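You operate a simulated robot arm through the tools that you are given. There is no shell and no other tool.

The job below is to be done with a simulated two-armed robot. You get a single attempt, and the scene is never put back.

TASK
On the board top, fold the press cloth in half.

It is judged by the outcome, as a careful person would: the job done as asked, and still so three seconds after it is handed in. It fails if anything else is knocked over, pushed out of place, dropped, spilled or broken. Flat cloth is picked up by pressing the open fingertips on it (5 to 10 N) and closing them slowly along it; thin cloth reads only 2 to 8 mm in the jaws.

THE ROBOT
Two 7-joint arms with two-finger parallel grippers on one trunk, on a base that drives. Base frame: it is fixed to the floor where the robot stands at the start and does not move with it; the origin is under the middle of the robot, x ahead of it, y to its left, z up; the surface under the hand at the start is at about z = 0.9. Units: m, degrees, N and s.
The left shoulder is at the start at [0.07, 0.177, 1.12], the right one opposite. With the tool pointing down near the work surface each hand reaches from about 0.3 to 0.74 m from the robot's upright axis, wherever it stands, measured 20 degrees to its own side. Places, roughly: board top [0.6, -0.2, 0.9]; press cloth [0.5, -0.2, 0.9]. Payload 3.43 kg a hand.
Tool frame (each hand has its own): the origin (TCP) lies between the finger pads and is the grasp point; the fingertips stand 0.03 m ahead of it; z points along the fingers, y is the line along which they close. The gripper opens to 0.094 m. The fingers are 0.028 m wide and 0.01 m thick; the gripper's body (0.05 by 0.096 m) begins 0.055 m behind the TCP.
Orientation is told as [roll, pitch, yaw] about the base's x, y, z axes, in that order, counted from this pose: with the fingers straight down and closing along the base's y, the tool's x points along the base's -x, its y along +y and its z along -z.

THE INTERFACE
- The arms move only by the tool play_rows. It takes "left_commands", "right_commands" or both (then of equal length, played together; a hand with none holds still); each is a list of rows, each a list of 7 numbers: the shift along the tool's x, y, z in cm, then the turn, a rotation vector about the tool's x, y, z in degrees, then the opening in per cent of the stroke, from 0 (shut) to 100 (fully open). In form: [[tx, ty, tz, wx, wy, wz, claw], ...]. A call has 1 to 20 rows; each row is the pose to reach, as a shift and turn from the pose commanded when the call began, along the tool's axes at that moment. Each row takes 0.2 s and may step no farther than 0.05 m and 8.6 degrees from the row before; otherwise, or with a gripper value out of range, the whole call is refused. Where a pose cannot be reached the arm comes as near as it can. A force on the tool above 40 N (or 10 N above the force at the start of the call, whichever is more), or a blocked arm, ends the call early, and 0.2 s more pass. Each finger travels about 0.153 m/s and halts on what it meets, pressing with about 40 N; the grip force reading is that of the motor and also rises with nothing between the fingers. The clock runs only during rows and for 0.2 s after the last one: add rows that repeat a pose to give the fingers time. The reply holds the time, the measured pose of the TCP, the force on the tool along the base axes, the opening and the grip force, in the units named above and with some noise, with the torque about the TCP (base axes, N m) and any sound that the robot's microphone picked up, and new pictures: "views" is both (left out), scene, wrist or none (wrist: the cameras of the hands that moved).
- Cameras (640 x 400 px; columns grow to the right, rows downward): "scene" is now at [0.1268, -0.0141, 1.4187]; the picture's right is [-0.20, -0.98, 0.00], its down [-0.73, 0.15, -0.67] and it looks along [0.65, -0.13, -0.75] (base axes); focal length 253 px, centre (320, 200). "left" rides on the left gripper at [0.076, -0.014, -0.102] in its tool frame; the picture's right is [0.18, 0.98, 0.00], its down [-0.75, 0.14, -0.64] and it looks along [-0.63, 0.12, 0.77] (tool axes); focal length 243 px, centre (320, 200). "right" rides on the right gripper at [0.076, 0.014, -0.102] in its tool frame; the picture's right is [-0.18, 0.98, 0.00], its down [-0.75, -0.14, -0.64] and it looks along [-0.63, -0.12, 0.77] (tool axes); focal length 243 px, centre (320, 200). There is no depth. A picture from a camera that has moved, and an enlarged one, comes with that camera's place and axes in the base frame and with its lens.
- move_column(by): slides the trunk up (or, below 0, down) by that many m; the arms and the scene camera ride with it, the base frame stays. It gives what a move gives, with no picture.
- base_move(legs): drives the robot by 1 to 6 legs, each [ahead, turn to the left] in m and degrees, along the robot's own axes; the way and the turn of a leg run together, so that a leg with both is an arc; at most 1.5 m and 180 degrees a leg. The arms and the cameras ride along, it lands a little off, and it stops where it bumps. It gives what a move gives, and a new picture of the scene camera.
- aim_head(pan, tilt): turns the head with the scene camera to pan (to the left, within 86 degrees either way) and tilt (down, from -29 to 69), counted from straight ahead of the robot. It gives what a move gives, and a new picture of the scene camera.
- enlarge(camera, box): a new picture of the part [left, top, right, bottom] of that camera's present view, enlarged. The clock stands still meanwhile.
- sign_off(): hands the job in; it is judged then, once.

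Places have to be worked out from the pictures, the camera data and where the tool is seen. Open the grippers and draw the arms clear of the work before you hand the job in, unless the task says otherwise.

The tools are called after "Call:" by a JSON object that holds its "api" and its "payload". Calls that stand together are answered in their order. play_rows: Moves the arms, as the interface text tells. Its arguments: {"type":"object","properties":{"left_commands":{"type":"array"},"right_commands":{"type":"array"},"views":{"type":"string","enum":["both","scene","wrist","none"]}},"required":[]} The other tools are called the same way: move_column (by) slides the trunk up or down; base_move (legs) drives the base; aim_head (pan, tilt) turns the head that bears the scene camera; enlarge (camera, box) takes an enlarged picture of a part of a camera's view; sign_off () hands the job in.

At the start:

```text
time: 0.0
left_position: [0.4602, 0.0346, 1.0437]
left_orientation: [0.1, 0.0, 0.1]
left_wrist_force: [0.5, 0.7, -0.7]
left_ft_torque: [0.0, -0.01, 0.0]
left_width: 0.0939
left_gripper_force: 0.1
right_position: [0.3859, -0.4167, 1.1057]
right_orientation: [0.0, 0.0, 0.0]
right_wrist_force: [0.4, -0.6, -0.6]
right_ft_torque: [0.02, -0.02, 0.01]
right_width: 0.094
right_gripper_force: 0.0
trunk travel left (down, up): [-0.7, 0.14]
robot x, y, heading: [0.001, 0.0001, 0.0]
head pan, tilt: [-11.3, 48.3]
```

scene: 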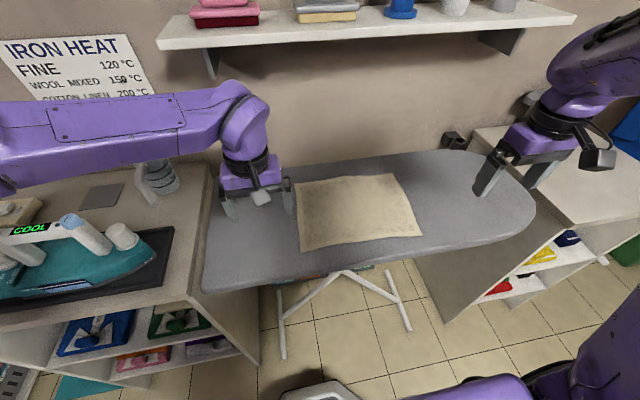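
right: 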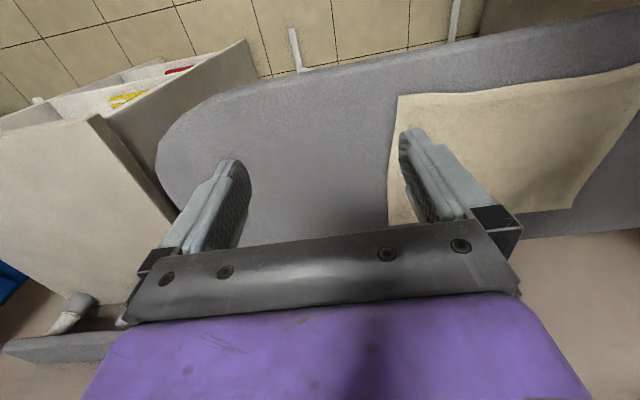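
left: 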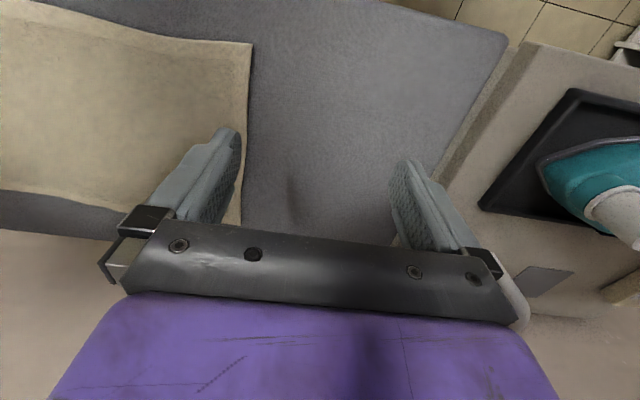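

The cloth lies flat on the board, roughly x 0.42–0.65 and y -0.04 to -0.33. I'll enlarge the scene view to place its corners better before moving.

Call:
{"api": "enlarge", "payload": {"camera": "scene", "box": [260, 140, 460, 265]}}

Call:
{"api": "enlarge", "payload": {"camera": "left", "box": [0, 0, 320, 250]}}

Call:
{"api": "enlarge", "payload": {"camera": "right", "box": [320, 50, 640, 250]}}

```text
3.20 times, centred on (360, 202) of scene
camera zoom: at [0.1268, -0.0141, 1.4187], right [-0.2, -0.98, 0.0], down [-0.73, 0.15, -0.67], along [0.65, -0.13, -0.75], focal length 810 px, centre (192, 192)
```

zoom: 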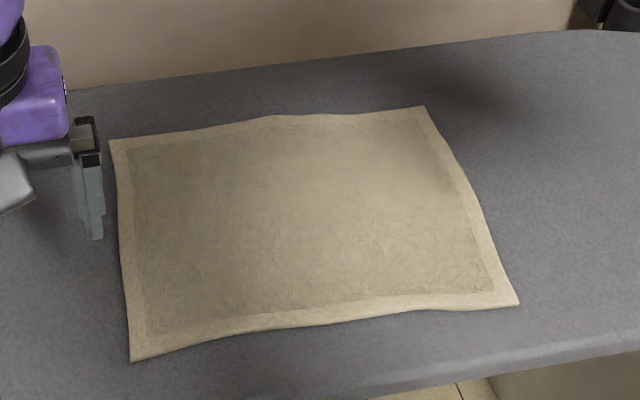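

```text
1.60 times, centred on (160, 125) of left
camera zoom: at [0.3864, 0.0208, 1.1482], right [-0.18, 0.98, 0.0], down [0.75, 0.14, 0.64], along [0.63, 0.12, -0.77], focal length 388 px, centre (576, 320)
```

zoom: 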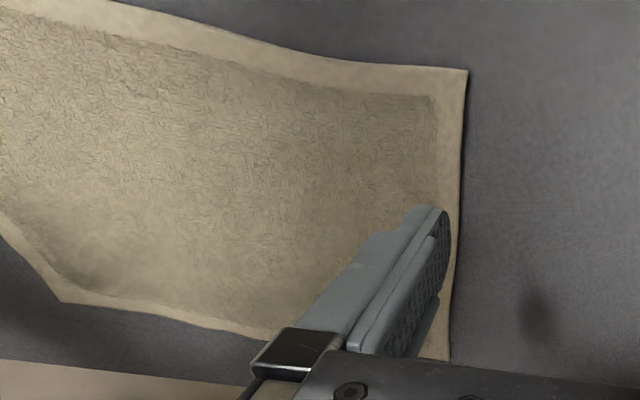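

```text
2.00 times, centred on (480, 150) of right
camera zoom: at [0.3091, -0.4027, 1.2066], right [0.18, 0.98, 0.0], down [0.75, -0.14, 0.64], along [0.63, -0.12, -0.77], focal length 485 px, centre (0, 300)
```

zoom: 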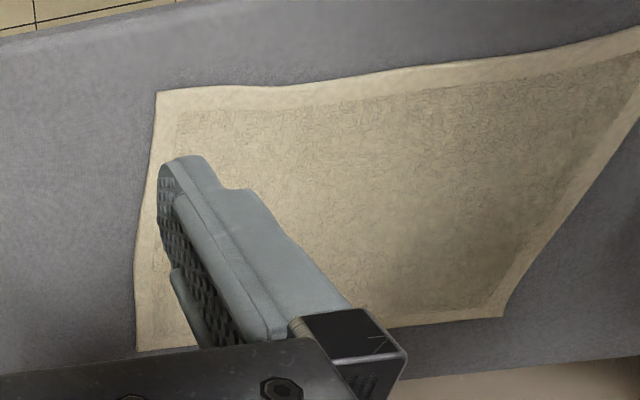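

Corners work out near NL(0.429,-0.031), NR(0.414,-0.326), FL(0.654,-0.045), FR(0.643,-0.340). I'll fold the far edge toward the robot, so first I bring both hands above the far corners, about 7 cm clear of the board.

Call:
{"api": "play_rows", "payload": {"left_commands": [[-2.31, -1.37, 0.55, 0, 0, 0, 100], [-4.62, -2.74, 1.1, 0, 0, 0, 90], [-6.93, -4.11, 1.65, 0, 0, 0, 80], [-9.24, -5.48, 2.2, 0, 0, 0, 70], [-11.55, -6.85, 2.75, 0, 0, 0, 60], [-13.86, -8.22, 3.3, 0, 0, 0, 50], [-16.17, -9.59, 3.85, 0, 0, 0, 42], [-18.5, -10.96, 4.4, 0, 0, 0, 42], [-18.5, -10.96, 4.4, 0, 0, 0, 42]], "right_commands": [[-3.11, 1.36, 1.32, 0, 0, 0, 100], [-6.22, 2.72, 2.65, 0, 0, 0, 90], [-9.33, 4.08, 3.97, 0, 0, 0, 80], [-12.45, 5.45, 5.3, 0, 0, 0, 70], [-15.56, 6.81, 6.62, 0, 0, 0, 60], [-18.67, 8.17, 7.95, 0, 0, 0, 50], [-21.79, 9.53, 9.27, 0, 0, 0, 42], [-24.9, 10.9, 10.6, 0, 0, 0, 42], [-24.9, 10.9, 10.6, 0, 0, 0, 42]]}}

```text
time: 2.0
left_position: [0.602, -0.0659, 0.9947]
left_orientation: [-0.1, -0.4, 0.0]
left_wrist_force: [-0.3, -0.4, 0.3]
left_ft_torque: [-0.03, -0.03, 0.0]
left_width: 0.0394
left_gripper_force: 0.2
left hand out of reach, approached as far as the arm can: row 7, 8, 9
right_position: [0.6328, -0.3038, 0.9987]
right_orientation: [0.0, -0.1, 0.1]
right_wrist_force: [0.4, 0.0, 1.2]
right_ft_torque: [-0.02, 0.02, 0.04]
right_width: 0.0396
right_gripper_force: 0.1
trunk travel left (down, up): [-0.7, 0.14]
robot x, y, heading: [0.0002, -0.0017, -0.1]
head pan, tilt: [-11.3, 48.3]
camera scene: at [0.1256, -0.0135, 1.4188], right [-0.2, -0.98, 0.0], down [-0.73, 0.15, -0.67], along [0.65, -0.13, -0.75], focal length 253 px, centre (320, 200)
camera right: at [0.5562, -0.2906, 1.1003], right [0.18, 0.98, 0.0], down [0.75, -0.14, 0.64], along [0.63, -0.12, -0.77], focal length 243 px, centre (320, 200)
camera left: at [0.5259, -0.0794, 1.0989], right [-0.19, 0.98, 0.0], down [0.75, 0.14, 0.65], along [0.63, 0.12, -0.76], focal length 243 px, centre (320, 200)
```

scene: 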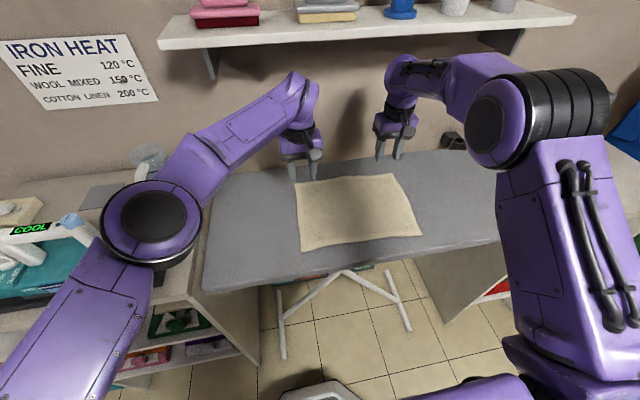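
right: 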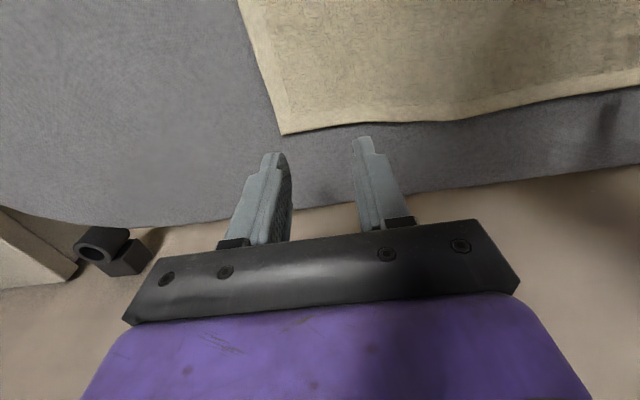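
left: 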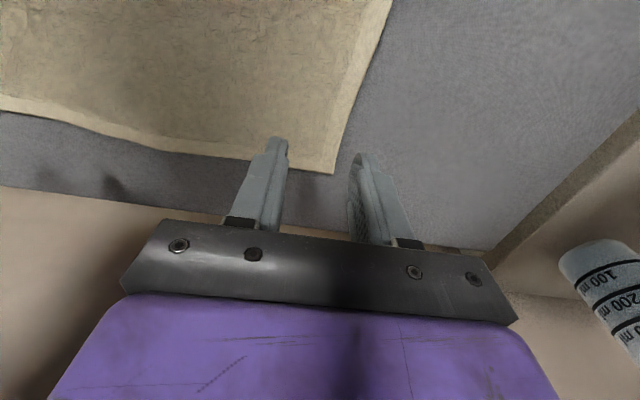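

The right hand is above its corner, but the left arm runs out of reach at x≈0.60. I'll turn the robot about 17° right to face the cloth squarely and edge 3 cm forward; the hands stay well above the board.

Call:
{"api": "base_move", "payload": {"legs": [[0, -17], [0.03, 0]]}}

```text
time: 3.8
left_position: [0.5804, -0.2436, 0.9981]
left_orientation: [-0.2, -0.6, -16.9]
left_wrist_force: [-0.7, 0.5, 0.7]
left_ft_torque: [-0.08, -0.02, 0.0]
left_width: 0.0392
left_gripper_force: 0.1
right_position: [0.5407, -0.4833, 1.0025]
right_orientation: [-0.1, -0.4, -16.9]
right_wrist_force: [-0.5, 0.6, 0.6]
right_ft_torque: [-0.01, -0.08, 0.03]
right_width: 0.0393
right_gripper_force: 0.0
trunk travel left (down, up): [-0.7, 0.14]
robot x, y, heading: [0.0316, -0.0064, -17.0]
head pan, tilt: [-11.3, 48.3]
camera scene: at [0.1379, -0.0554, 1.4196], right [-0.47, -0.88, 0.0], down [-0.65, 0.35, -0.67], along [0.59, -0.32, -0.74], focal length 253 px, centre (320, 200)
```

scene: 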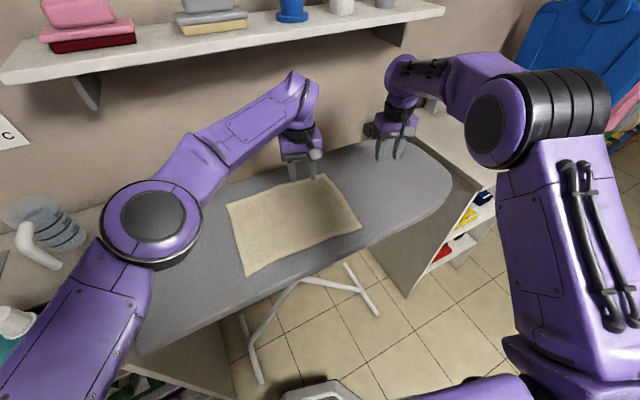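

Now robot heading is -17°. I move both hands back over the far corners, untwisting yaw to about -2.5° to align with the cloth edge.

Call:
{"api": "play_rows", "payload": {"left_commands": [[-0.16, 2.25, 0.28, 0, 0, -1.8, 42], [-0.32, 4.5, 0.57, 0, 0, -3.6, 42], [-0.48, 6.75, 0.85, 0, 0, -5.4, 42], [-0.64, 9.0, 1.15, 0, 0, -7.2, 42], [-0.8, 11.25, 1.43, 0, 0, -9.0, 42], [-0.96, 13.5, 1.72, 0, 0, -10.8, 42], [-1.12, 15.75, 2.0, 0, 0, -12.6, 42], [-1.28, 18.0, 2.3, 0, 0, -14.4, 42], [-1.28, 18.0, 2.3, 0, 0, -14.4, 42]], "right_commands": [[-0.49, 2.44, 0.34, 0, 0, -1.8, 42], [-0.98, 4.88, 0.67, 0, 0, -3.6, 42], [-1.47, 7.32, 1.0, 0, 0, -5.4, 42], [-1.96, 9.76, 1.35, 0, 0, -7.2, 42], [-2.46, 12.2, 1.7, 0, 0, -9.0, 42], [-2.95, 14.64, 2.0, 0, 0, -10.8, 42], [-3.44, 17.08, 2.4, 0, 0, -12.6, 42], [-3.93, 19.52, 2.7, 0, 0, -14.4, 42], [-3.93, 19.52, 2.7, 0, 0, -14.4, 42]]}}

```text
time: 5.8
left_position: [0.6513, -0.0779, 0.9722]
left_orientation: [-0.1, -0.2, -2.3]
left_wrist_force: [0.0, -1.0, 0.7]
left_ft_torque: [-0.01, -0.01, 0.01]
left_width: 0.0396
left_gripper_force: 0.1
right_position: [0.6392, -0.3094, 0.9711]
right_orientation: [0.0, -0.1, -2.4]
right_wrist_force: [0.0, -0.7, -0.5]
right_ft_torque: [0.02, -0.01, 0.04]
right_width: 0.0397
right_gripper_force: 0.1
trunk travel left (down, up): [-0.7, 0.14]
robot x, y, heading: [0.0261, -0.0098, -16.8]
head pan, tilt: [-11.3, 48.3]
camera scene: at [0.1446, -0.06, 1.4187], right [-0.47, -0.88, 0.0], down [-0.66, 0.35, -0.67], along [0.59, -0.31, -0.75], focal length 253 px, centre (320, 200)
camera right: at [0.5642, -0.2921, 1.0721], right [0.23, 0.97, 0.0], down [0.75, -0.17, 0.64], along [0.63, -0.15, -0.77], focal length 243 px, centre (320, 200)
camera left: at [0.5751, -0.0888, 1.0761], right [-0.14, 0.99, 0.0], down [0.76, 0.11, 0.64], along [0.64, 0.09, -0.76], focal length 243 px, centre (320, 200)
```

scene: 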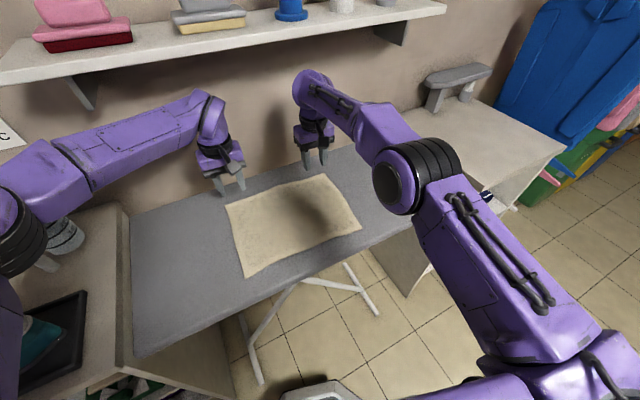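
right: 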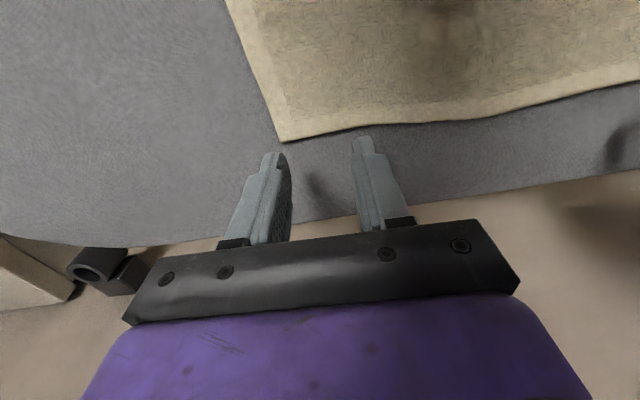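
left: 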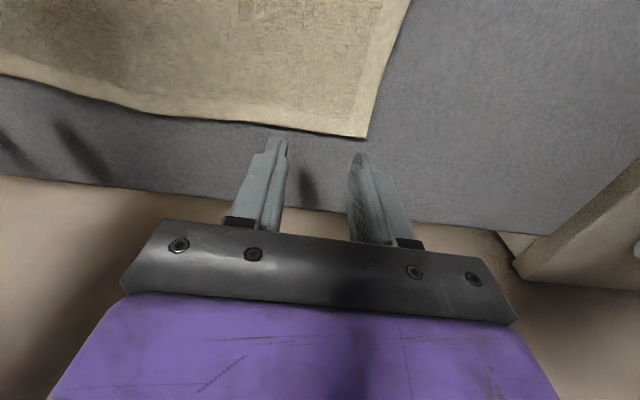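

Both hands now reach the far corners (FL≈(0.654,-0.041), FR≈(0.642,-0.340)). I shift 1 cm toward the robot so the fingers cover the hem, and lower to just above the cloth.

Call:
{"api": "play_rows", "payload": {"left_commands": [[0.5, -0.15, 1.0, 0, 0, 0, 42], [1.0, -0.3, 2.0, 0, 0, 0, 42], [1.0, -0.3, 3.0, 0, 0, 0, 42], [1.0, -0.3, 3.6, 0, 0, 0, 42], [1.0, -0.3, 3.8, 0, 0, 0, 42], [1.0, -0.3, 3.8, 0, 0, 0, 42]], "right_commands": [[0.5, 0.35, 1.0, 0, 0, 0, 42], [1.0, 0.7, 2.0, 0, 0, 0, 42], [1.0, 0.7, 3.0, 0, 0, 0, 42], [1.0, 0.7, 3.6, 0, 0, 0, 42], [1.0, 0.7, 3.8, 0, 0, 0, 42], [1.0, 0.7, 3.8, 0, 0, 0, 42]]}}

```text
time: 7.2
left_position: [0.6396, -0.0797, 0.9341]
left_orientation: [-0.2, -0.3, -2.4]
left_wrist_force: [1.2, 0.0, 1.4]
left_ft_torque: [-0.04, 0.01, 0.02]
left_width: 0.0396
left_gripper_force: 0.0
right_position: [0.6299, -0.3019, 0.9338]
right_orientation: [0.0, -0.1, -2.5]
right_wrist_force: [1.1, 0.0, 3.9]
right_ft_torque: [0.02, -0.01, -0.01]
right_width: 0.0394
right_gripper_force: 0.1
trunk travel left (down, up): [-0.7, 0.14]
robot x, y, heading: [0.0332, -0.0063, -17.0]
head pan, tilt: [-11.3, 48.3]
camera scene: at [0.145, -0.0586, 1.4188], right [-0.47, -0.88, 0.0], down [-0.66, 0.35, -0.67], along [0.59, -0.31, -0.75], focal length 253 px, centre (320, 200)
camera right: at [0.5543, -0.2845, 1.0358], right [0.23, 0.97, 0.0], down [0.75, -0.17, 0.64], along [0.63, -0.15, -0.77], focal length 243 px, centre (320, 200)
camera left: at [0.5638, -0.0913, 1.0385], right [-0.14, 0.99, 0.0], down [0.76, 0.11, 0.64], along [0.64, 0.09, -0.76], focal length 243 px, centre (320, 200)
```

scene: 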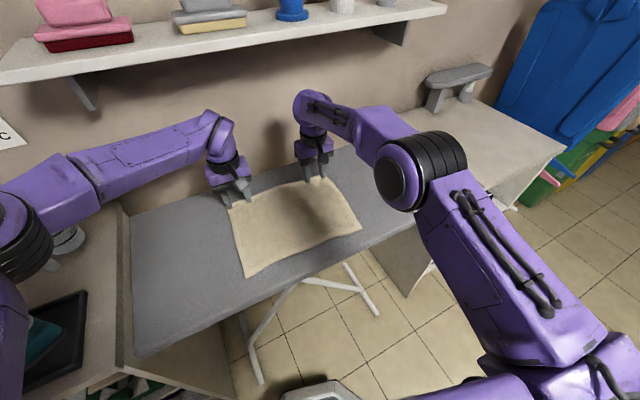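
right: 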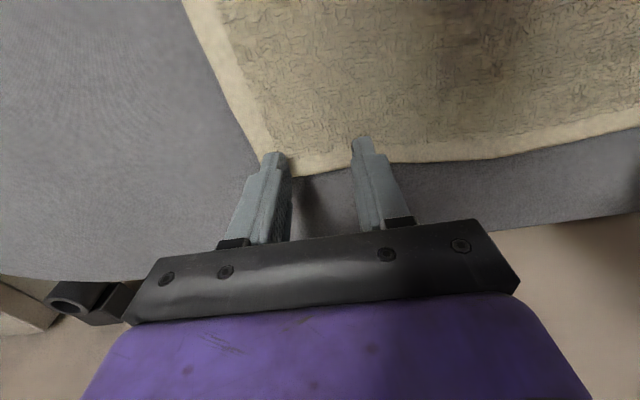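
left: 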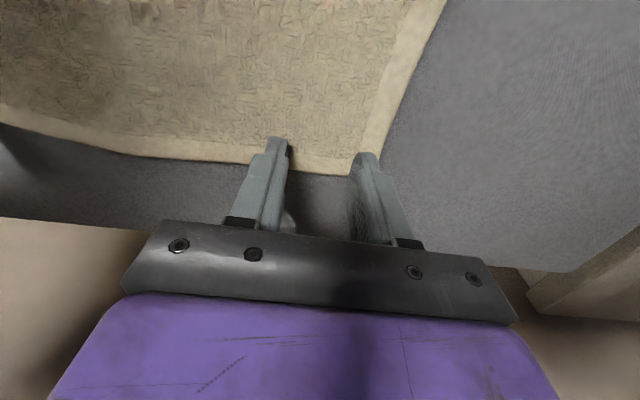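

Contact is starting (right 3.9 N, left ~1.4 N), with the fingers on the hem. The right outer finger is right at the cloth's side edge, so I nudge that hand inward 0.5 cm and then press both gently.

Call:
{"api": "play_rows", "payload": {"left_commands": [[0, 0, 0, 0, 0, 0, 42], [0, 0, 0, 0, 0, 0, 42], [0, 0, 0.1, 0, 0, 0, 42], [0, 0, 0.2, 0, 0, 0, 42], [0, 0, 0.3, 0, 0, 0, 42], [0, 0, 0.3, 0, 0, 0, 42]], "right_commands": [[0, 0, -0.6, 0, 0, 0, 42], [0, 0.5, -0.6, 0, 0, 0, 42], [0, 0.5, -0.3, 0, 0, 0, 42], [0, 0.5, 0, 0, 0, 0, 42], [0, 0.5, 0.1, 0, 0, 0, 42], [0, 0.5, 0.1, 0, 0, 0, 42]], "views": "wrist"}}

```text
time: 8.6
left_position: [0.6387, -0.0793, 0.9328]
left_orientation: [-0.3, -0.3, -2.4]
left_wrist_force: [6.8, -1.1, 18.4]
left_ft_torque: [0.1, -0.15, -0.02]
left_width: 0.0397
left_gripper_force: 0.2
right_position: [0.6301, -0.2964, 0.9333]
right_orientation: [-0.2, -0.2, -2.6]
right_wrist_force: [2.0, -1.2, 3.9]
right_ft_torque: [-0.05, -0.07, 0.01]
right_width: 0.0394
right_gripper_force: 0.1
trunk travel left (down, up): [-0.7, 0.14]
robot x, y, heading: [0.0266, -0.0066, -17.2]
head pan, tilt: [-11.3, 48.3]
camera right: at [0.5538, -0.2795, 1.0354], right [0.23, 0.97, 0.0], down [0.74, -0.17, 0.64], along [0.63, -0.15, -0.76], focal length 243 px, centre (320, 200)
camera left: at [0.5633, -0.0912, 1.0366], right [-0.14, 0.99, -0.01], down [0.75, 0.11, 0.65], along [0.64, 0.09, -0.76], focal length 243 px, centre (320, 200)
```

right: 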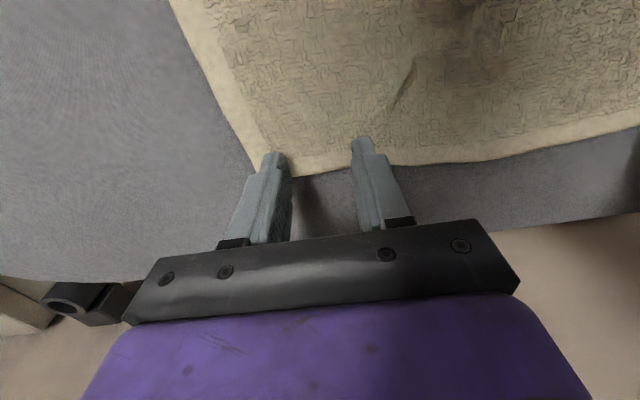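
left: 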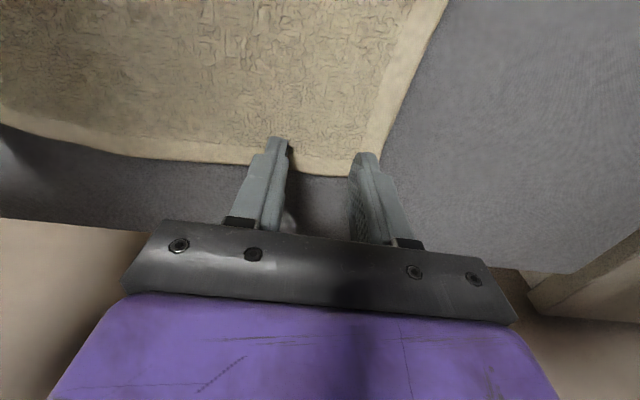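

Left presses 18 N (too firm), right 3.9 N; stiffness is about 6 N/mm. I back the left off 1.5 mm, add 0.8 mm on the right, and start closing slowly while drifting the hands inward so the inner fingers stay put.

Call:
{"api": "play_rows", "payload": {"left_commands": [[0, 0, -0.15, 0, 0, 0, 42], [0, 0, -0.15, 0, 0, 0, 42], [0, -0.14, -0.15, 0, 0, 0, 39], [0, -0.28, -0.15, 0, 0, 0, 36], [0, -0.42, -0.15, 0, 0, 0, 33], [0, -0.56, -0.15, 0, 0, 0, 30], [0, -0.7, -0.15, 0, 0, 0, 27], [0, -0.84, -0.15, 0, 0, 0, 24], [0, -0.84, -0.15, 0, 0, 0, 24]], "right_commands": [[0, 0, 0.08, 0, 0, 0, 42], [0, 0, 0.08, 0, 0, 0, 42], [0, 0.12, 0.08, 0, 0, 0, 39], [0, 0.24, 0.08, 0, 0, 0, 36], [0, 0.36, 0.08, 0, 0, 0, 33], [0, 0.48, 0.08, 0, 0, 0, 30], [0, 0.6, 0.08, 0, 0, 0, 27], [0, 0.72, 0.08, 0, 0, 0, 24], [0, 0.72, 0.08, 0, 0, 0, 24]]}}

```text
time: 10.6
left_position: [0.6385, -0.0885, 0.9345]
left_orientation: [-0.1, -0.3, -2.5]
left_wrist_force: [-0.6, 1.9, 4.8]
left_ft_torque: [0.08, 0.04, -0.03]
left_width: 0.0228
left_gripper_force: 0.4
right_position: [0.6296, -0.2905, 0.9333]
right_orientation: [-0.1, -0.3, -2.5]
right_wrist_force: [-3.2, -6.0, 14.0]
right_ft_torque: [-0.17, 0.12, 0.03]
right_width: 0.0224
right_gripper_force: 0.0
trunk travel left (down, up): [-0.7, 0.14]
robot x, y, heading: [0.0249, -0.0089, -17.0]
head pan, tilt: [-11.3, 48.3]
camera scene: at [0.1419, -0.0586, 1.419], right [-0.47, -0.88, 0.0], down [-0.66, 0.35, -0.67], along [0.59, -0.32, -0.75], focal length 253 px, centre (320, 200)
camera right: at [0.5529, -0.2726, 1.0346], right [0.23, 0.97, 0.0], down [0.74, -0.17, 0.65], along [0.63, -0.15, -0.76], focal length 243 px, centre (320, 200)
camera left: at [0.5614, -0.0997, 1.0377], right [-0.14, 0.99, 0.0], down [0.76, 0.11, 0.65], along [0.64, 0.09, -0.76], focal length 243 px, centre (320, 200)
```

scene: 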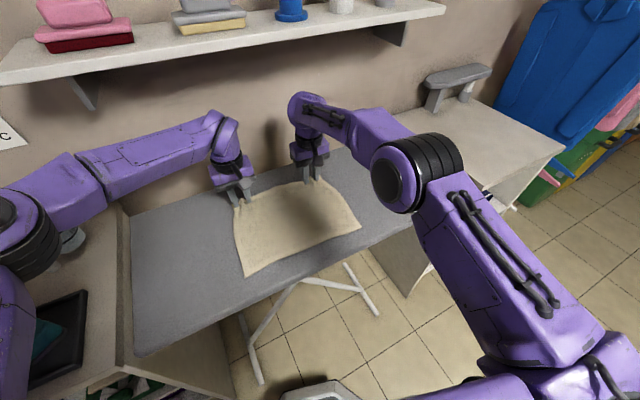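
right: 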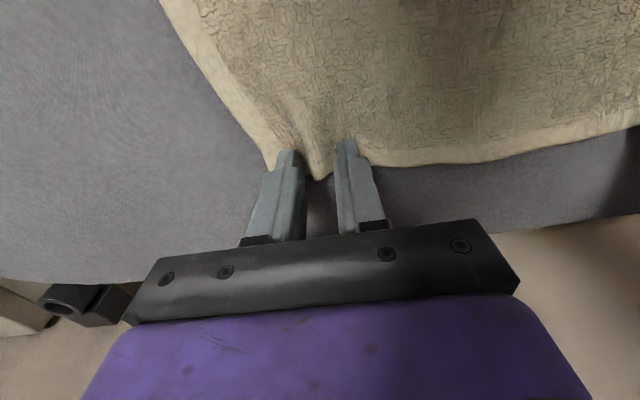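
left: 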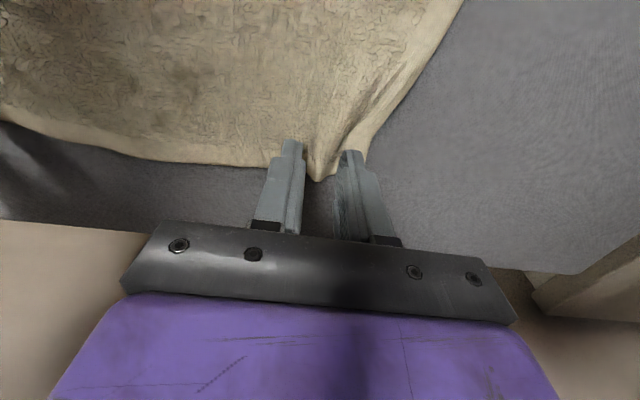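

Ridges are forming between both finger pairs. I continue closing to shut, adjusting pressure slightly.

Call:
{"api": "play_rows", "payload": {"left_commands": [[0, -0.14, 0.04, 0, 0, 0, 21], [0, -0.28, 0.04, 0, 0, 0, 18], [0, -0.42, 0.04, 0, 0, 0, 15], [0, -0.56, 0.04, 0, 0, 0, 12], [0, -0.68, 0.04, 0, 0, 0, 9], [0, -0.78, 0.04, 0, 0, 0, 6], [0, -0.85, 0.04, 0, 0, 0, 3], [0, -0.85, 0.04, 0, 0, 0, 0], [0, -0.85, 0.04, 0, 0, 0, 0], [0, -0.85, 0.04, 0, 0, 0, 0]], "right_commands": [[0, 0.12, -0.06, 0, 0, 0, 21], [0, 0.24, -0.06, 0, 0, 0, 18], [0, 0.36, -0.06, 0, 0, 0, 15], [0, 0.48, -0.06, 0, 0, 0, 12], [0, 0.6, -0.06, 0, 0, 0, 9], [0, 0.7, -0.06, 0, 0, 0, 6], [0, 0.75, -0.06, 0, 0, 0, 3], [0, 0.75, -0.06, 0, 0, 0, 0], [0, 0.75, -0.06, 0, 0, 0, 0], [0, 0.75, -0.06, 0, 0, 0, 0]]}}

```text
time: 12.8
left_position: [0.6368, -0.0966, 0.9334]
left_orientation: [-0.1, -0.3, -2.4]
left_wrist_force: [-1.5, -1.2, 11.4]
left_ft_torque: [-0.05, 0.07, 0.0]
left_width: 0.0046
left_gripper_force: 38.9
right_position: [0.6293, -0.2824, 0.9329]
right_orientation: [0.0, -0.1, -2.5]
right_wrist_force: [-0.7, 0.2, 5.3]
right_ft_torque: [0.0, -0.02, 0.0]
right_width: 0.0051
right_gripper_force: 39.7
trunk travel left (down, up): [-0.7, 0.14]
robot x, y, heading: [0.0287, -0.0066, -16.7]
head pan, tilt: [-11.3, 48.3]
camera scene: at [0.1419, -0.0582, 1.419], right [-0.47, -0.88, 0.0], down [-0.66, 0.35, -0.67], along [0.59, -0.32, -0.74], focal length 253 px, centre (320, 200)
camera right: at [0.5535, -0.2647, 1.0353], right [0.23, 0.97, 0.0], down [0.74, -0.17, 0.64], along [0.63, -0.15, -0.76], focal length 243 px, centre (320, 200)
camera left: at [0.5608, -0.1077, 1.0373], right [-0.14, 0.99, 0.0], down [0.76, 0.11, 0.65], along [0.64, 0.09, -0.76], focal length 243 px, centre (320, 200)
```

scene: 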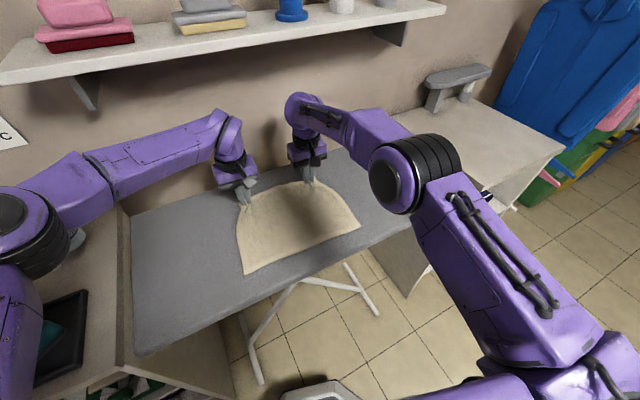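
right: 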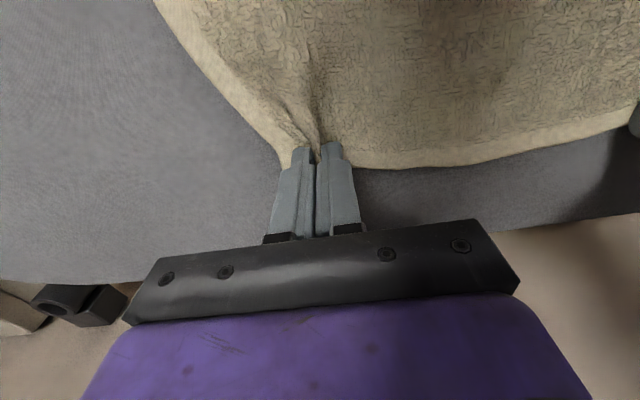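
left: 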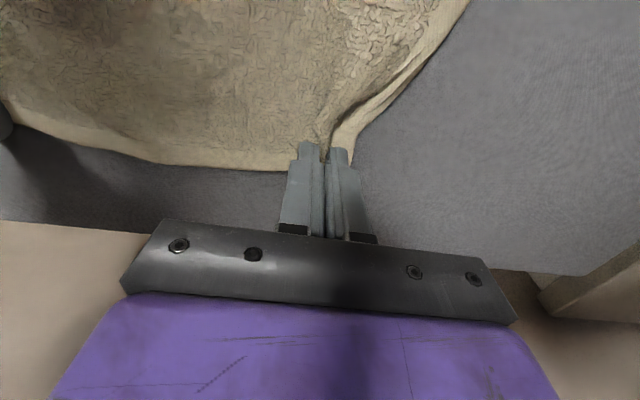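

Both jaws read about 5 mm with full grip, so the cloth is pinched at both far corners. I'll lift in an arc toward the robot to the halfway apex, tilting the fingers a little as the cloth turns over.

Call:
{"api": "play_rows", "payload": {"left_commands": [[0.2, 0.02, -1.41, 0, -1.5, 0, 0], [0.65, 0.04, -2.78, 0, -3, 0, 0], [1.33, 0.06, -4.08, 0, -4.5, 0, 0], [2.22, 0.08, -5.27, 0, -6, 0, 0], [3.32, 0.1, -6.33, 0, -7.5, 0, 0], [4.59, 0.12, -7.24, 0, -9, 0, 0], [6.01, 0.15, -7.97, 0, -10.5, 0, 0], [7.53, 0.18, -8.49, 0, -12, 0, 0], [9.14, 0.2, -8.81, 0, -13.5, 0, 0], [10.78, 0.22, -8.9, 0, -15, 0, 0], [10.78, 0.22, -8.9, 0, -15, 0, 0]], "right_commands": [[0.2, 0.02, -1.41, 0, -1.5, 0, 0], [0.65, 0.04, -2.78, 0, -3, 0, 0], [1.33, 0.06, -4.08, 0, -4.5, 0, 0], [2.22, 0.08, -5.27, 0, -6, 0, 0], [3.32, 0.1, -6.33, 0, -7.5, 0, 0], [4.59, 0.12, -7.24, 0, -9, 0, 0], [6.01, 0.15, -7.97, 0, -10.5, 0, 0], [7.53, 0.18, -8.49, 0, -12, 0, 0], [9.14, 0.2, -8.81, 0, -13.5, 0, 0], [10.78, 0.22, -8.9, 0, -15, 0, 0], [10.78, 0.22, -8.9, 0, -15, 0, 0]]}}

```text
time: 15.2
left_position: [0.5316, -0.0907, 1.0187]
left_orientation: [-0.2, -15.2, -2.3]
left_wrist_force: [0.5, -0.2, -0.8]
left_ft_torque: [-0.02, 0.0, -0.01]
left_width: 0.0042
left_gripper_force: 39.2
right_position: [0.5253, -0.2768, 1.0201]
right_orientation: [-0.1, -15.0, -2.5]
right_wrist_force: [-0.1, 1.0, -0.1]
right_ft_torque: [-0.03, 0.02, -0.03]
right_width: 0.0046
right_gripper_force: 38.8
trunk travel left (down, up): [-0.7, 0.14]
robot x, y, heading: [0.0287, -0.0072, -16.6]
head pan, tilt: [-11.3, 48.3]
camera scene: at [0.1463, -0.0591, 1.4185], right [-0.47, -0.88, 0.0], down [-0.66, 0.35, -0.66], along [0.59, -0.31, -0.75], focal length 253 px, centre (320, 200)
camera right: at [0.4257, -0.258, 1.0988], right [0.22, 0.97, 0.05], down [0.55, -0.17, 0.82], along [0.8, -0.15, -0.58], focal length 243 px, centre (320, 200)
camera left: at [0.4321, -0.1002, 1.1004], right [-0.14, 0.99, -0.05], down [0.56, 0.12, 0.82], along [0.81, 0.08, -0.58], focal length 243 px, centre (320, 200)
```

scene: 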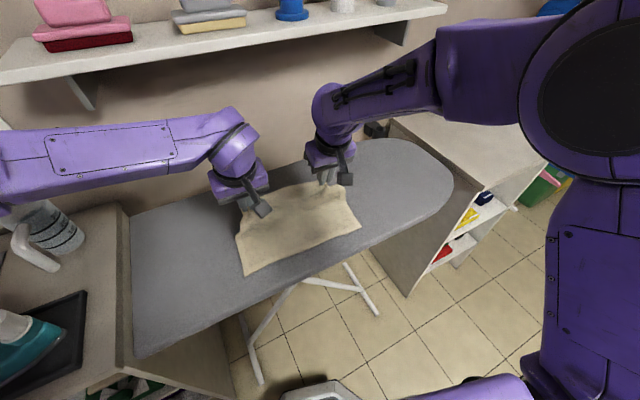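
right: 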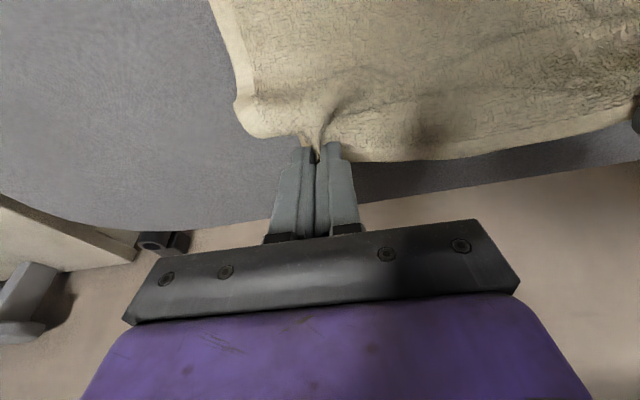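
left: 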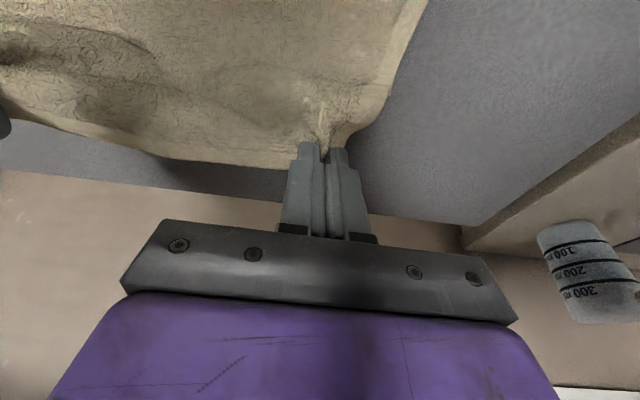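

The far half is lifted cleanly and both grips hold. I continue the arc down toward the near edge, stopping just before touchdown to check alignment.

Call:
{"api": "play_rows", "payload": {"left_commands": [[1.61, 0.02, -0.32, 0, -1.5, 0, 0], [3.24, 0.05, -0.43, 0, -3, 0, 0], [4.84, 0.07, -0.36, 0, -4.5, 0, 0], [6.37, 0.1, -0.1, 0, -6, 0, 0], [7.8, 0.12, 0.35, 0, -7.5, 0, 0], [9.09, 0.15, 0.97, 0, -9, 0, 0], [10.23, 0.18, 1.75, 0, -10.5, 0, 0], [11.18, 0.2, 2.68, 0, -12, 0, 0], [11.18, 0.2, 2.68, 0, -12, 0, 0]], "right_commands": [[1.61, 0.02, -0.32, 0, -1.5, 0, 0], [3.24, 0.05, -0.43, 0, -3, 0, 0], [4.84, 0.07, -0.36, 0, -4.5, 0, 0], [6.37, 0.1, -0.1, 0, -6, 0, 0], [7.8, 0.12, 0.35, 0, -7.5, 0, 0], [9.09, 0.15, 0.97, 0, -9, 0, 0], [10.23, 0.18, 1.75, 0, -10.5, 0, 0], [11.18, 0.2, 2.68, 0, -12, 0, 0], [11.18, 0.2, 2.68, 0, -12, 0, 0]]}}

```text
time: 17.2
left_position: [0.4309, -0.0851, 0.9659]
left_orientation: [-0.3, -27.2, -2.3]
left_wrist_force: [-0.1, 0.0, -0.4]
left_ft_torque: [-0.02, 0.02, 0.02]
left_width: 0.0042
left_gripper_force: 38.7
right_position: [0.4234, -0.2688, 0.9661]
right_orientation: [-0.1, -27.2, -2.5]
right_wrist_force: [0.6, 0.2, 0.2]
right_ft_torque: [-0.04, -0.03, -0.01]
right_width: 0.0046
right_gripper_force: 37.8
trunk travel left (down, up): [-0.7, 0.14]
robot x, y, heading: [0.0277, -0.0048, -16.9]
head pan, tilt: [-11.3, 48.3]
camera scene: at [0.1453, -0.0588, 1.4187], right [-0.47, -0.88, 0.0], down [-0.66, 0.35, -0.67], along [0.59, -0.31, -0.75], focal length 253 px, centre (320, 200)
camera right: at [0.3099, -0.2494, 1.0217], right [0.21, 0.97, 0.08], down [0.37, -0.16, 0.91], along [0.9, -0.16, -0.4], focal length 243 px, centre (320, 200)
camera left: at [0.3163, -0.094, 1.0241], right [-0.12, 0.99, -0.09], down [0.38, 0.13, 0.92], along [0.92, 0.08, -0.39], focal length 243 px, centre (320, 200)
```

scene: 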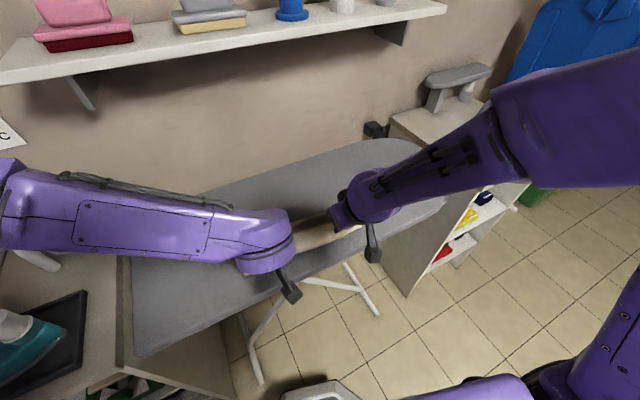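
right: 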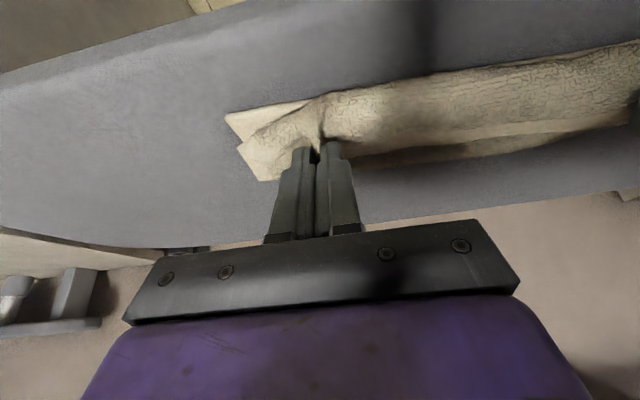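
left: 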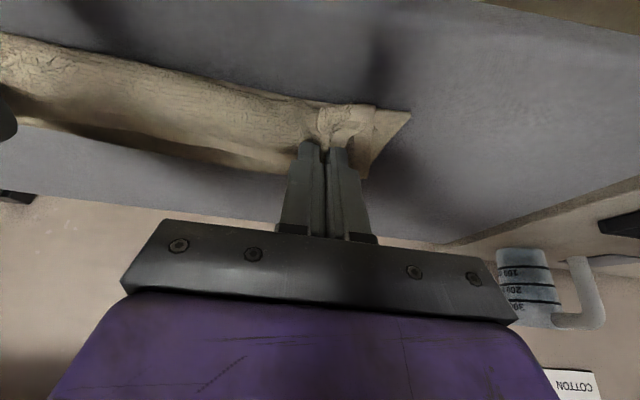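

The cloth is folded over with near corners unchanged (NL≈(0.435,-0.030), NR≈(0.420,-0.327)); the upper layer is held just above the near edge. I lower 2.2 cm straight down, without opening yet, to check contact.

Call:
{"api": "play_rows", "payload": {"left_commands": [[0.25, 0, 0.49, 0, 0, 0, 0], [0.5, 0, 0.98, 0, 0, 0, 0], [0.75, 0, 1.47, 0, 0, 0, 0], [1.0, 0, 1.96, 0, 0, 0, 0], [1.0, 0, 1.96, 0, 0, 0, 0]], "right_commands": [[0.25, 0, 0.49, 0, 0, 0, 0], [0.5, 0, 0.98, 0, 0, 0, 0], [0.75, 0, 1.47, 0, 0, 0, 0], [1.0, 0, 1.96, 0, 0, 0, 0], [1.0, 0, 1.96, 0, 0, 0, 0]], "views": "both"}}

```text
time: 18.4
left_position: [0.431, -0.0837, 0.9432]
left_orientation: [-0.1, -27.2, -2.4]
left_wrist_force: [0.3, -0.5, 1.3]
left_ft_torque: [0.0, -0.01, -0.02]
left_width: 0.0044
left_gripper_force: 38.6
right_position: [0.4237, -0.2673, 0.9432]
right_orientation: [0.0, -27.2, -2.5]
right_wrist_force: [-0.6, -0.7, 0.6]
right_ft_torque: [-0.06, 0.0, 0.01]
right_width: 0.0046
right_gripper_force: 38.9
trunk travel left (down, up): [-0.7, 0.14]
robot x, y, heading: [0.0297, -0.0055, -16.6]
head pan, tilt: [-11.3, 48.3]
camera scene: at [0.1446, -0.0587, 1.4187], right [-0.47, -0.88, 0.0], down [-0.66, 0.35, -0.67], along [0.59, -0.31, -0.75], focal length 253 px, centre (320, 200)
camera right: at [0.3094, -0.2498, 1.0001], right [0.21, 0.97, 0.08], down [0.37, -0.16, 0.91], along [0.9, -0.16, -0.4], focal length 243 px, centre (320, 200)
camera left: at [0.3167, -0.0938, 1.0013], right [-0.12, 0.99, -0.09], down [0.38, 0.13, 0.92], along [0.92, 0.08, -0.39], focal length 243 px, centre (320, 200)
```

scene: 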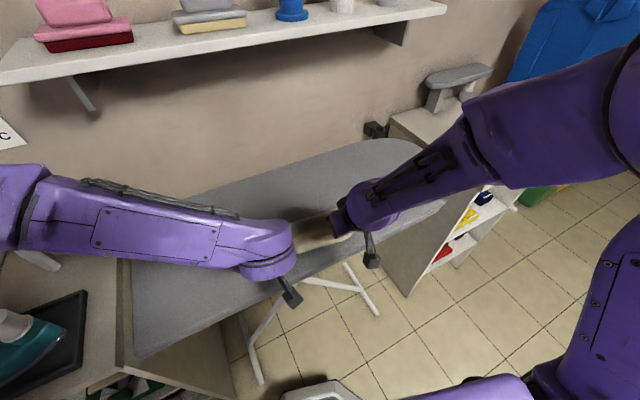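
right: 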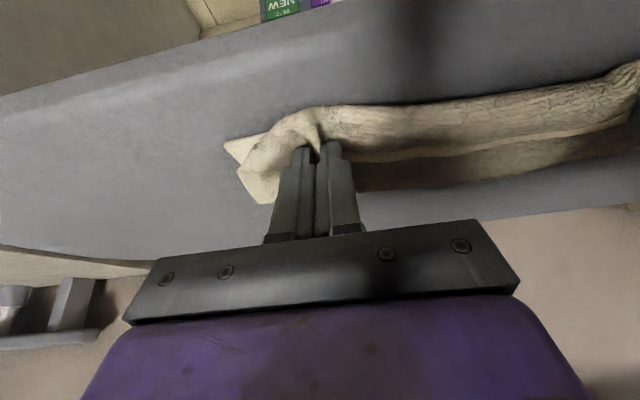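
left: 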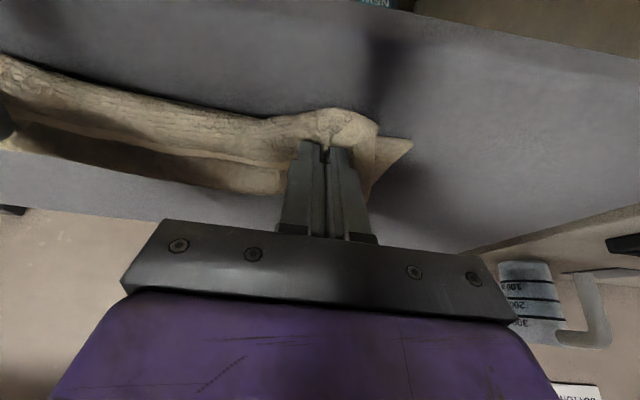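

The upper layer bulges around the fingertips with its hem turned back inside the jaws. Rather than release it pressed down, I raise and tilt further to 45° so the sheet is nearly straight and can spring flat when let go.

Call:
{"api": "play_rows", "payload": {"left_commands": [[0, 0, -0.8, 0, -3.6, 0, 0], [0, 0, -1.6, 0, -7.2, 0, 0], [-0.03, 0, -2.4, 0, -10.8, 0, 0], [-0.05, 0, -3.2, 0, -14.4, 0, 0], [-0.07, 0, -3.89, 0, -18, 0, 0], [-0.07, 0, -3.89, 0, -18, 0, 0]], "right_commands": [[0, 0, -0.8, 0, -3.6, 0, 0], [0, 0, -1.6, 0, -7.2, 0, 0], [-0.03, 0, -2.4, 0, -10.8, 0, 0], [-0.05, 0, -3.2, 0, -14.4, 0, 0], [-0.07, 0, -3.89, 0, -18, 0, 0], [-0.07, 0, -3.89, 0, -18, 0, 0]]}}

```text
time: 19.8
left_position: [0.414, -0.0832, 0.9802]
left_orientation: [-0.2, -45.3, -2.2]
left_wrist_force: [0.1, -0.7, 0.1]
left_ft_torque: [0.0, 0.01, -0.02]
left_width: 0.0041
left_gripper_force: 38.7
right_position: [0.4119, -0.2673, 0.978]
right_orientation: [-0.1, -45.0, -2.4]
right_wrist_force: [0.4, -0.2, -0.6]
right_ft_torque: [-0.06, 0.01, -0.02]
right_width: 0.0044
right_gripper_force: 38.9
right hand out of reach, approached as far as the arm can: row 4, 5, 6
trunk travel left (down, up): [-0.7, 0.14]
robot x, y, heading: [0.0265, -0.0081, -16.6]
head pan, tilt: [-11.3, 48.3]
camera scene: at [0.1458, -0.0584, 1.4186], right [-0.47, -0.88, 0.0], down [-0.66, 0.35, -0.67], along [0.59, -0.31, -0.75], focal length 253 px, centre (320, 200)
camera right: at [0.2863, -0.248, 0.9973], right [0.17, 0.98, 0.13], down [0.07, -0.14, 0.99], along [0.98, -0.16, -0.1], focal length 243 px, centre (320, 200)
camera left: at [0.288, -0.0919, 0.999], right [-0.09, 0.99, -0.13], down [0.08, 0.14, 0.99], along [0.99, 0.08, -0.09], focal length 243 px, centre (320, 200)
```

scene: 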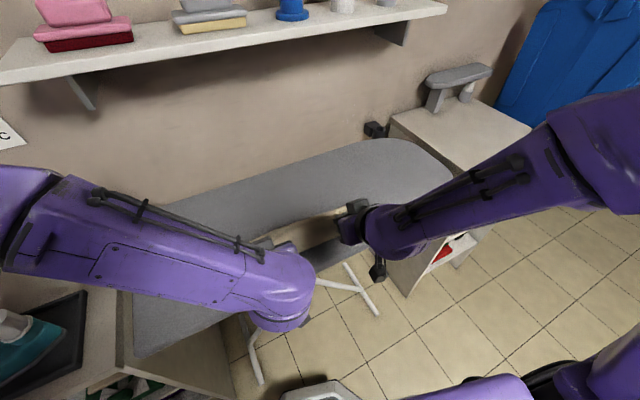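
right: 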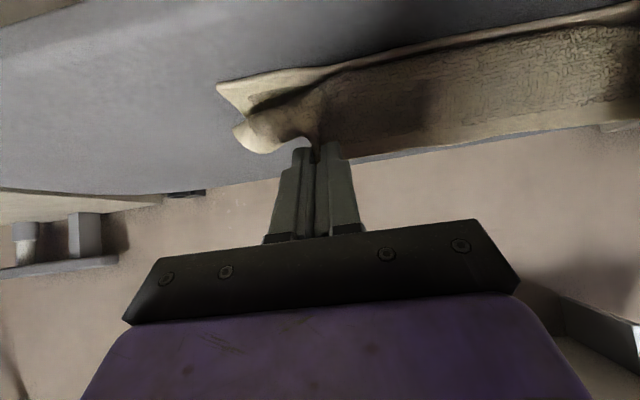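
left: 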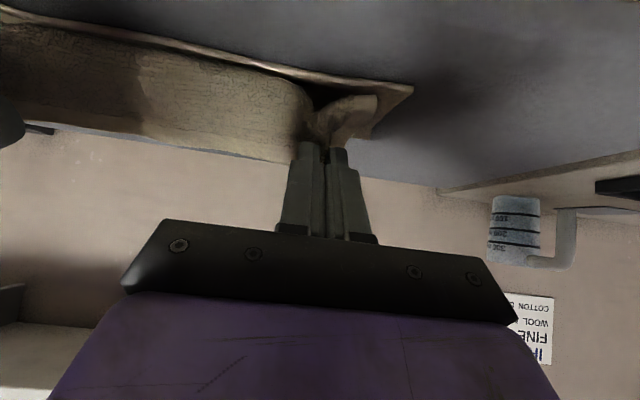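

The lower layer lies flat with its near edge intact and the upper layer slopes up to the grips. I open both grippers here so the edge drops and springs flat.

Call:
{"api": "play_rows", "payload": {"left_commands": [[0, 0, 0, 0, 0, 0, 25], [0, 0, 0, 0, 0, 0, 60], [0, 0, 0, 0, 0, 0, 70], [0, 0, 0, 0, 0, 0, 70], [0, 0, 0, 0, 0, 0, 70]], "right_commands": [[0, 0, 0, 0, 0, 0, 25], [0, 0, 0, 0, 0, 0, 60], [0, 0, 0, 0, 0, 0, 70], [0, 0, 0, 0, 0, 0, 70], [0, 0, 0, 0, 0, 0, 70]]}}

```text
time: 21.0
left_position: [0.4139, -0.0835, 0.9788]
left_orientation: [-0.2, -45.2, -2.3]
left_wrist_force: [-0.2, 0.5, -0.5]
left_ft_torque: [0.0, 0.02, 0.0]
left_width: 0.0657
left_gripper_force: 0.0
right_position: [0.4116, -0.2681, 0.9789]
right_orientation: [0.0, -44.9, -2.4]
right_wrist_force: [0.1, 0.1, 1.3]
right_ft_torque: [0.0, -0.02, -0.02]
right_width: 0.066
right_gripper_force: 0.0
trunk travel left (down, up): [-0.7, 0.14]
robot x, y, heading: [0.0272, -0.0078, -17.0]
head pan, tilt: [-11.3, 48.3]
camera scene: at [0.1452, -0.059, 1.4187], right [-0.47, -0.88, 0.0], down [-0.66, 0.35, -0.67], along [0.59, -0.31, -0.75], focal length 253 px, centre (320, 200)
camera right: at [0.286, -0.2484, 0.9973], right [0.17, 0.98, 0.13], down [0.07, -0.14, 0.99], along [0.98, -0.16, -0.1], focal length 243 px, centre (320, 200)
camera left: at [0.2877, -0.0923, 0.9991], right [-0.09, 0.99, -0.13], down [0.08, 0.14, 0.99], along [0.99, 0.08, -0.09], focal length 243 px, centre (320, 200)
```

scene: 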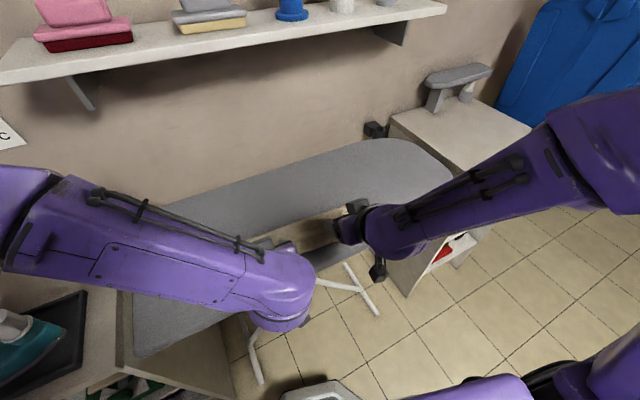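
right: 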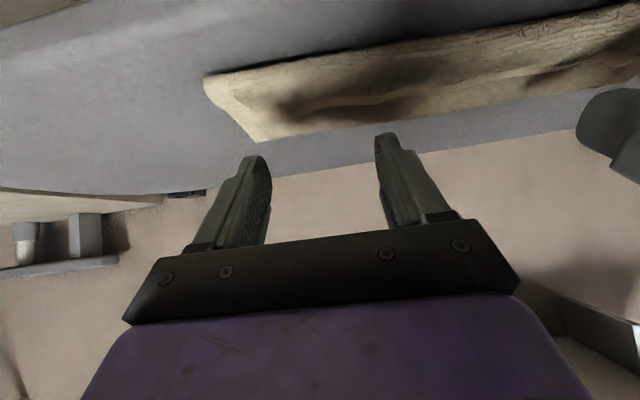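
left: 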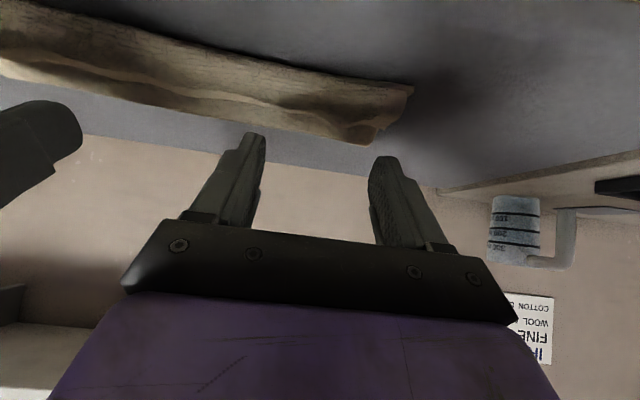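

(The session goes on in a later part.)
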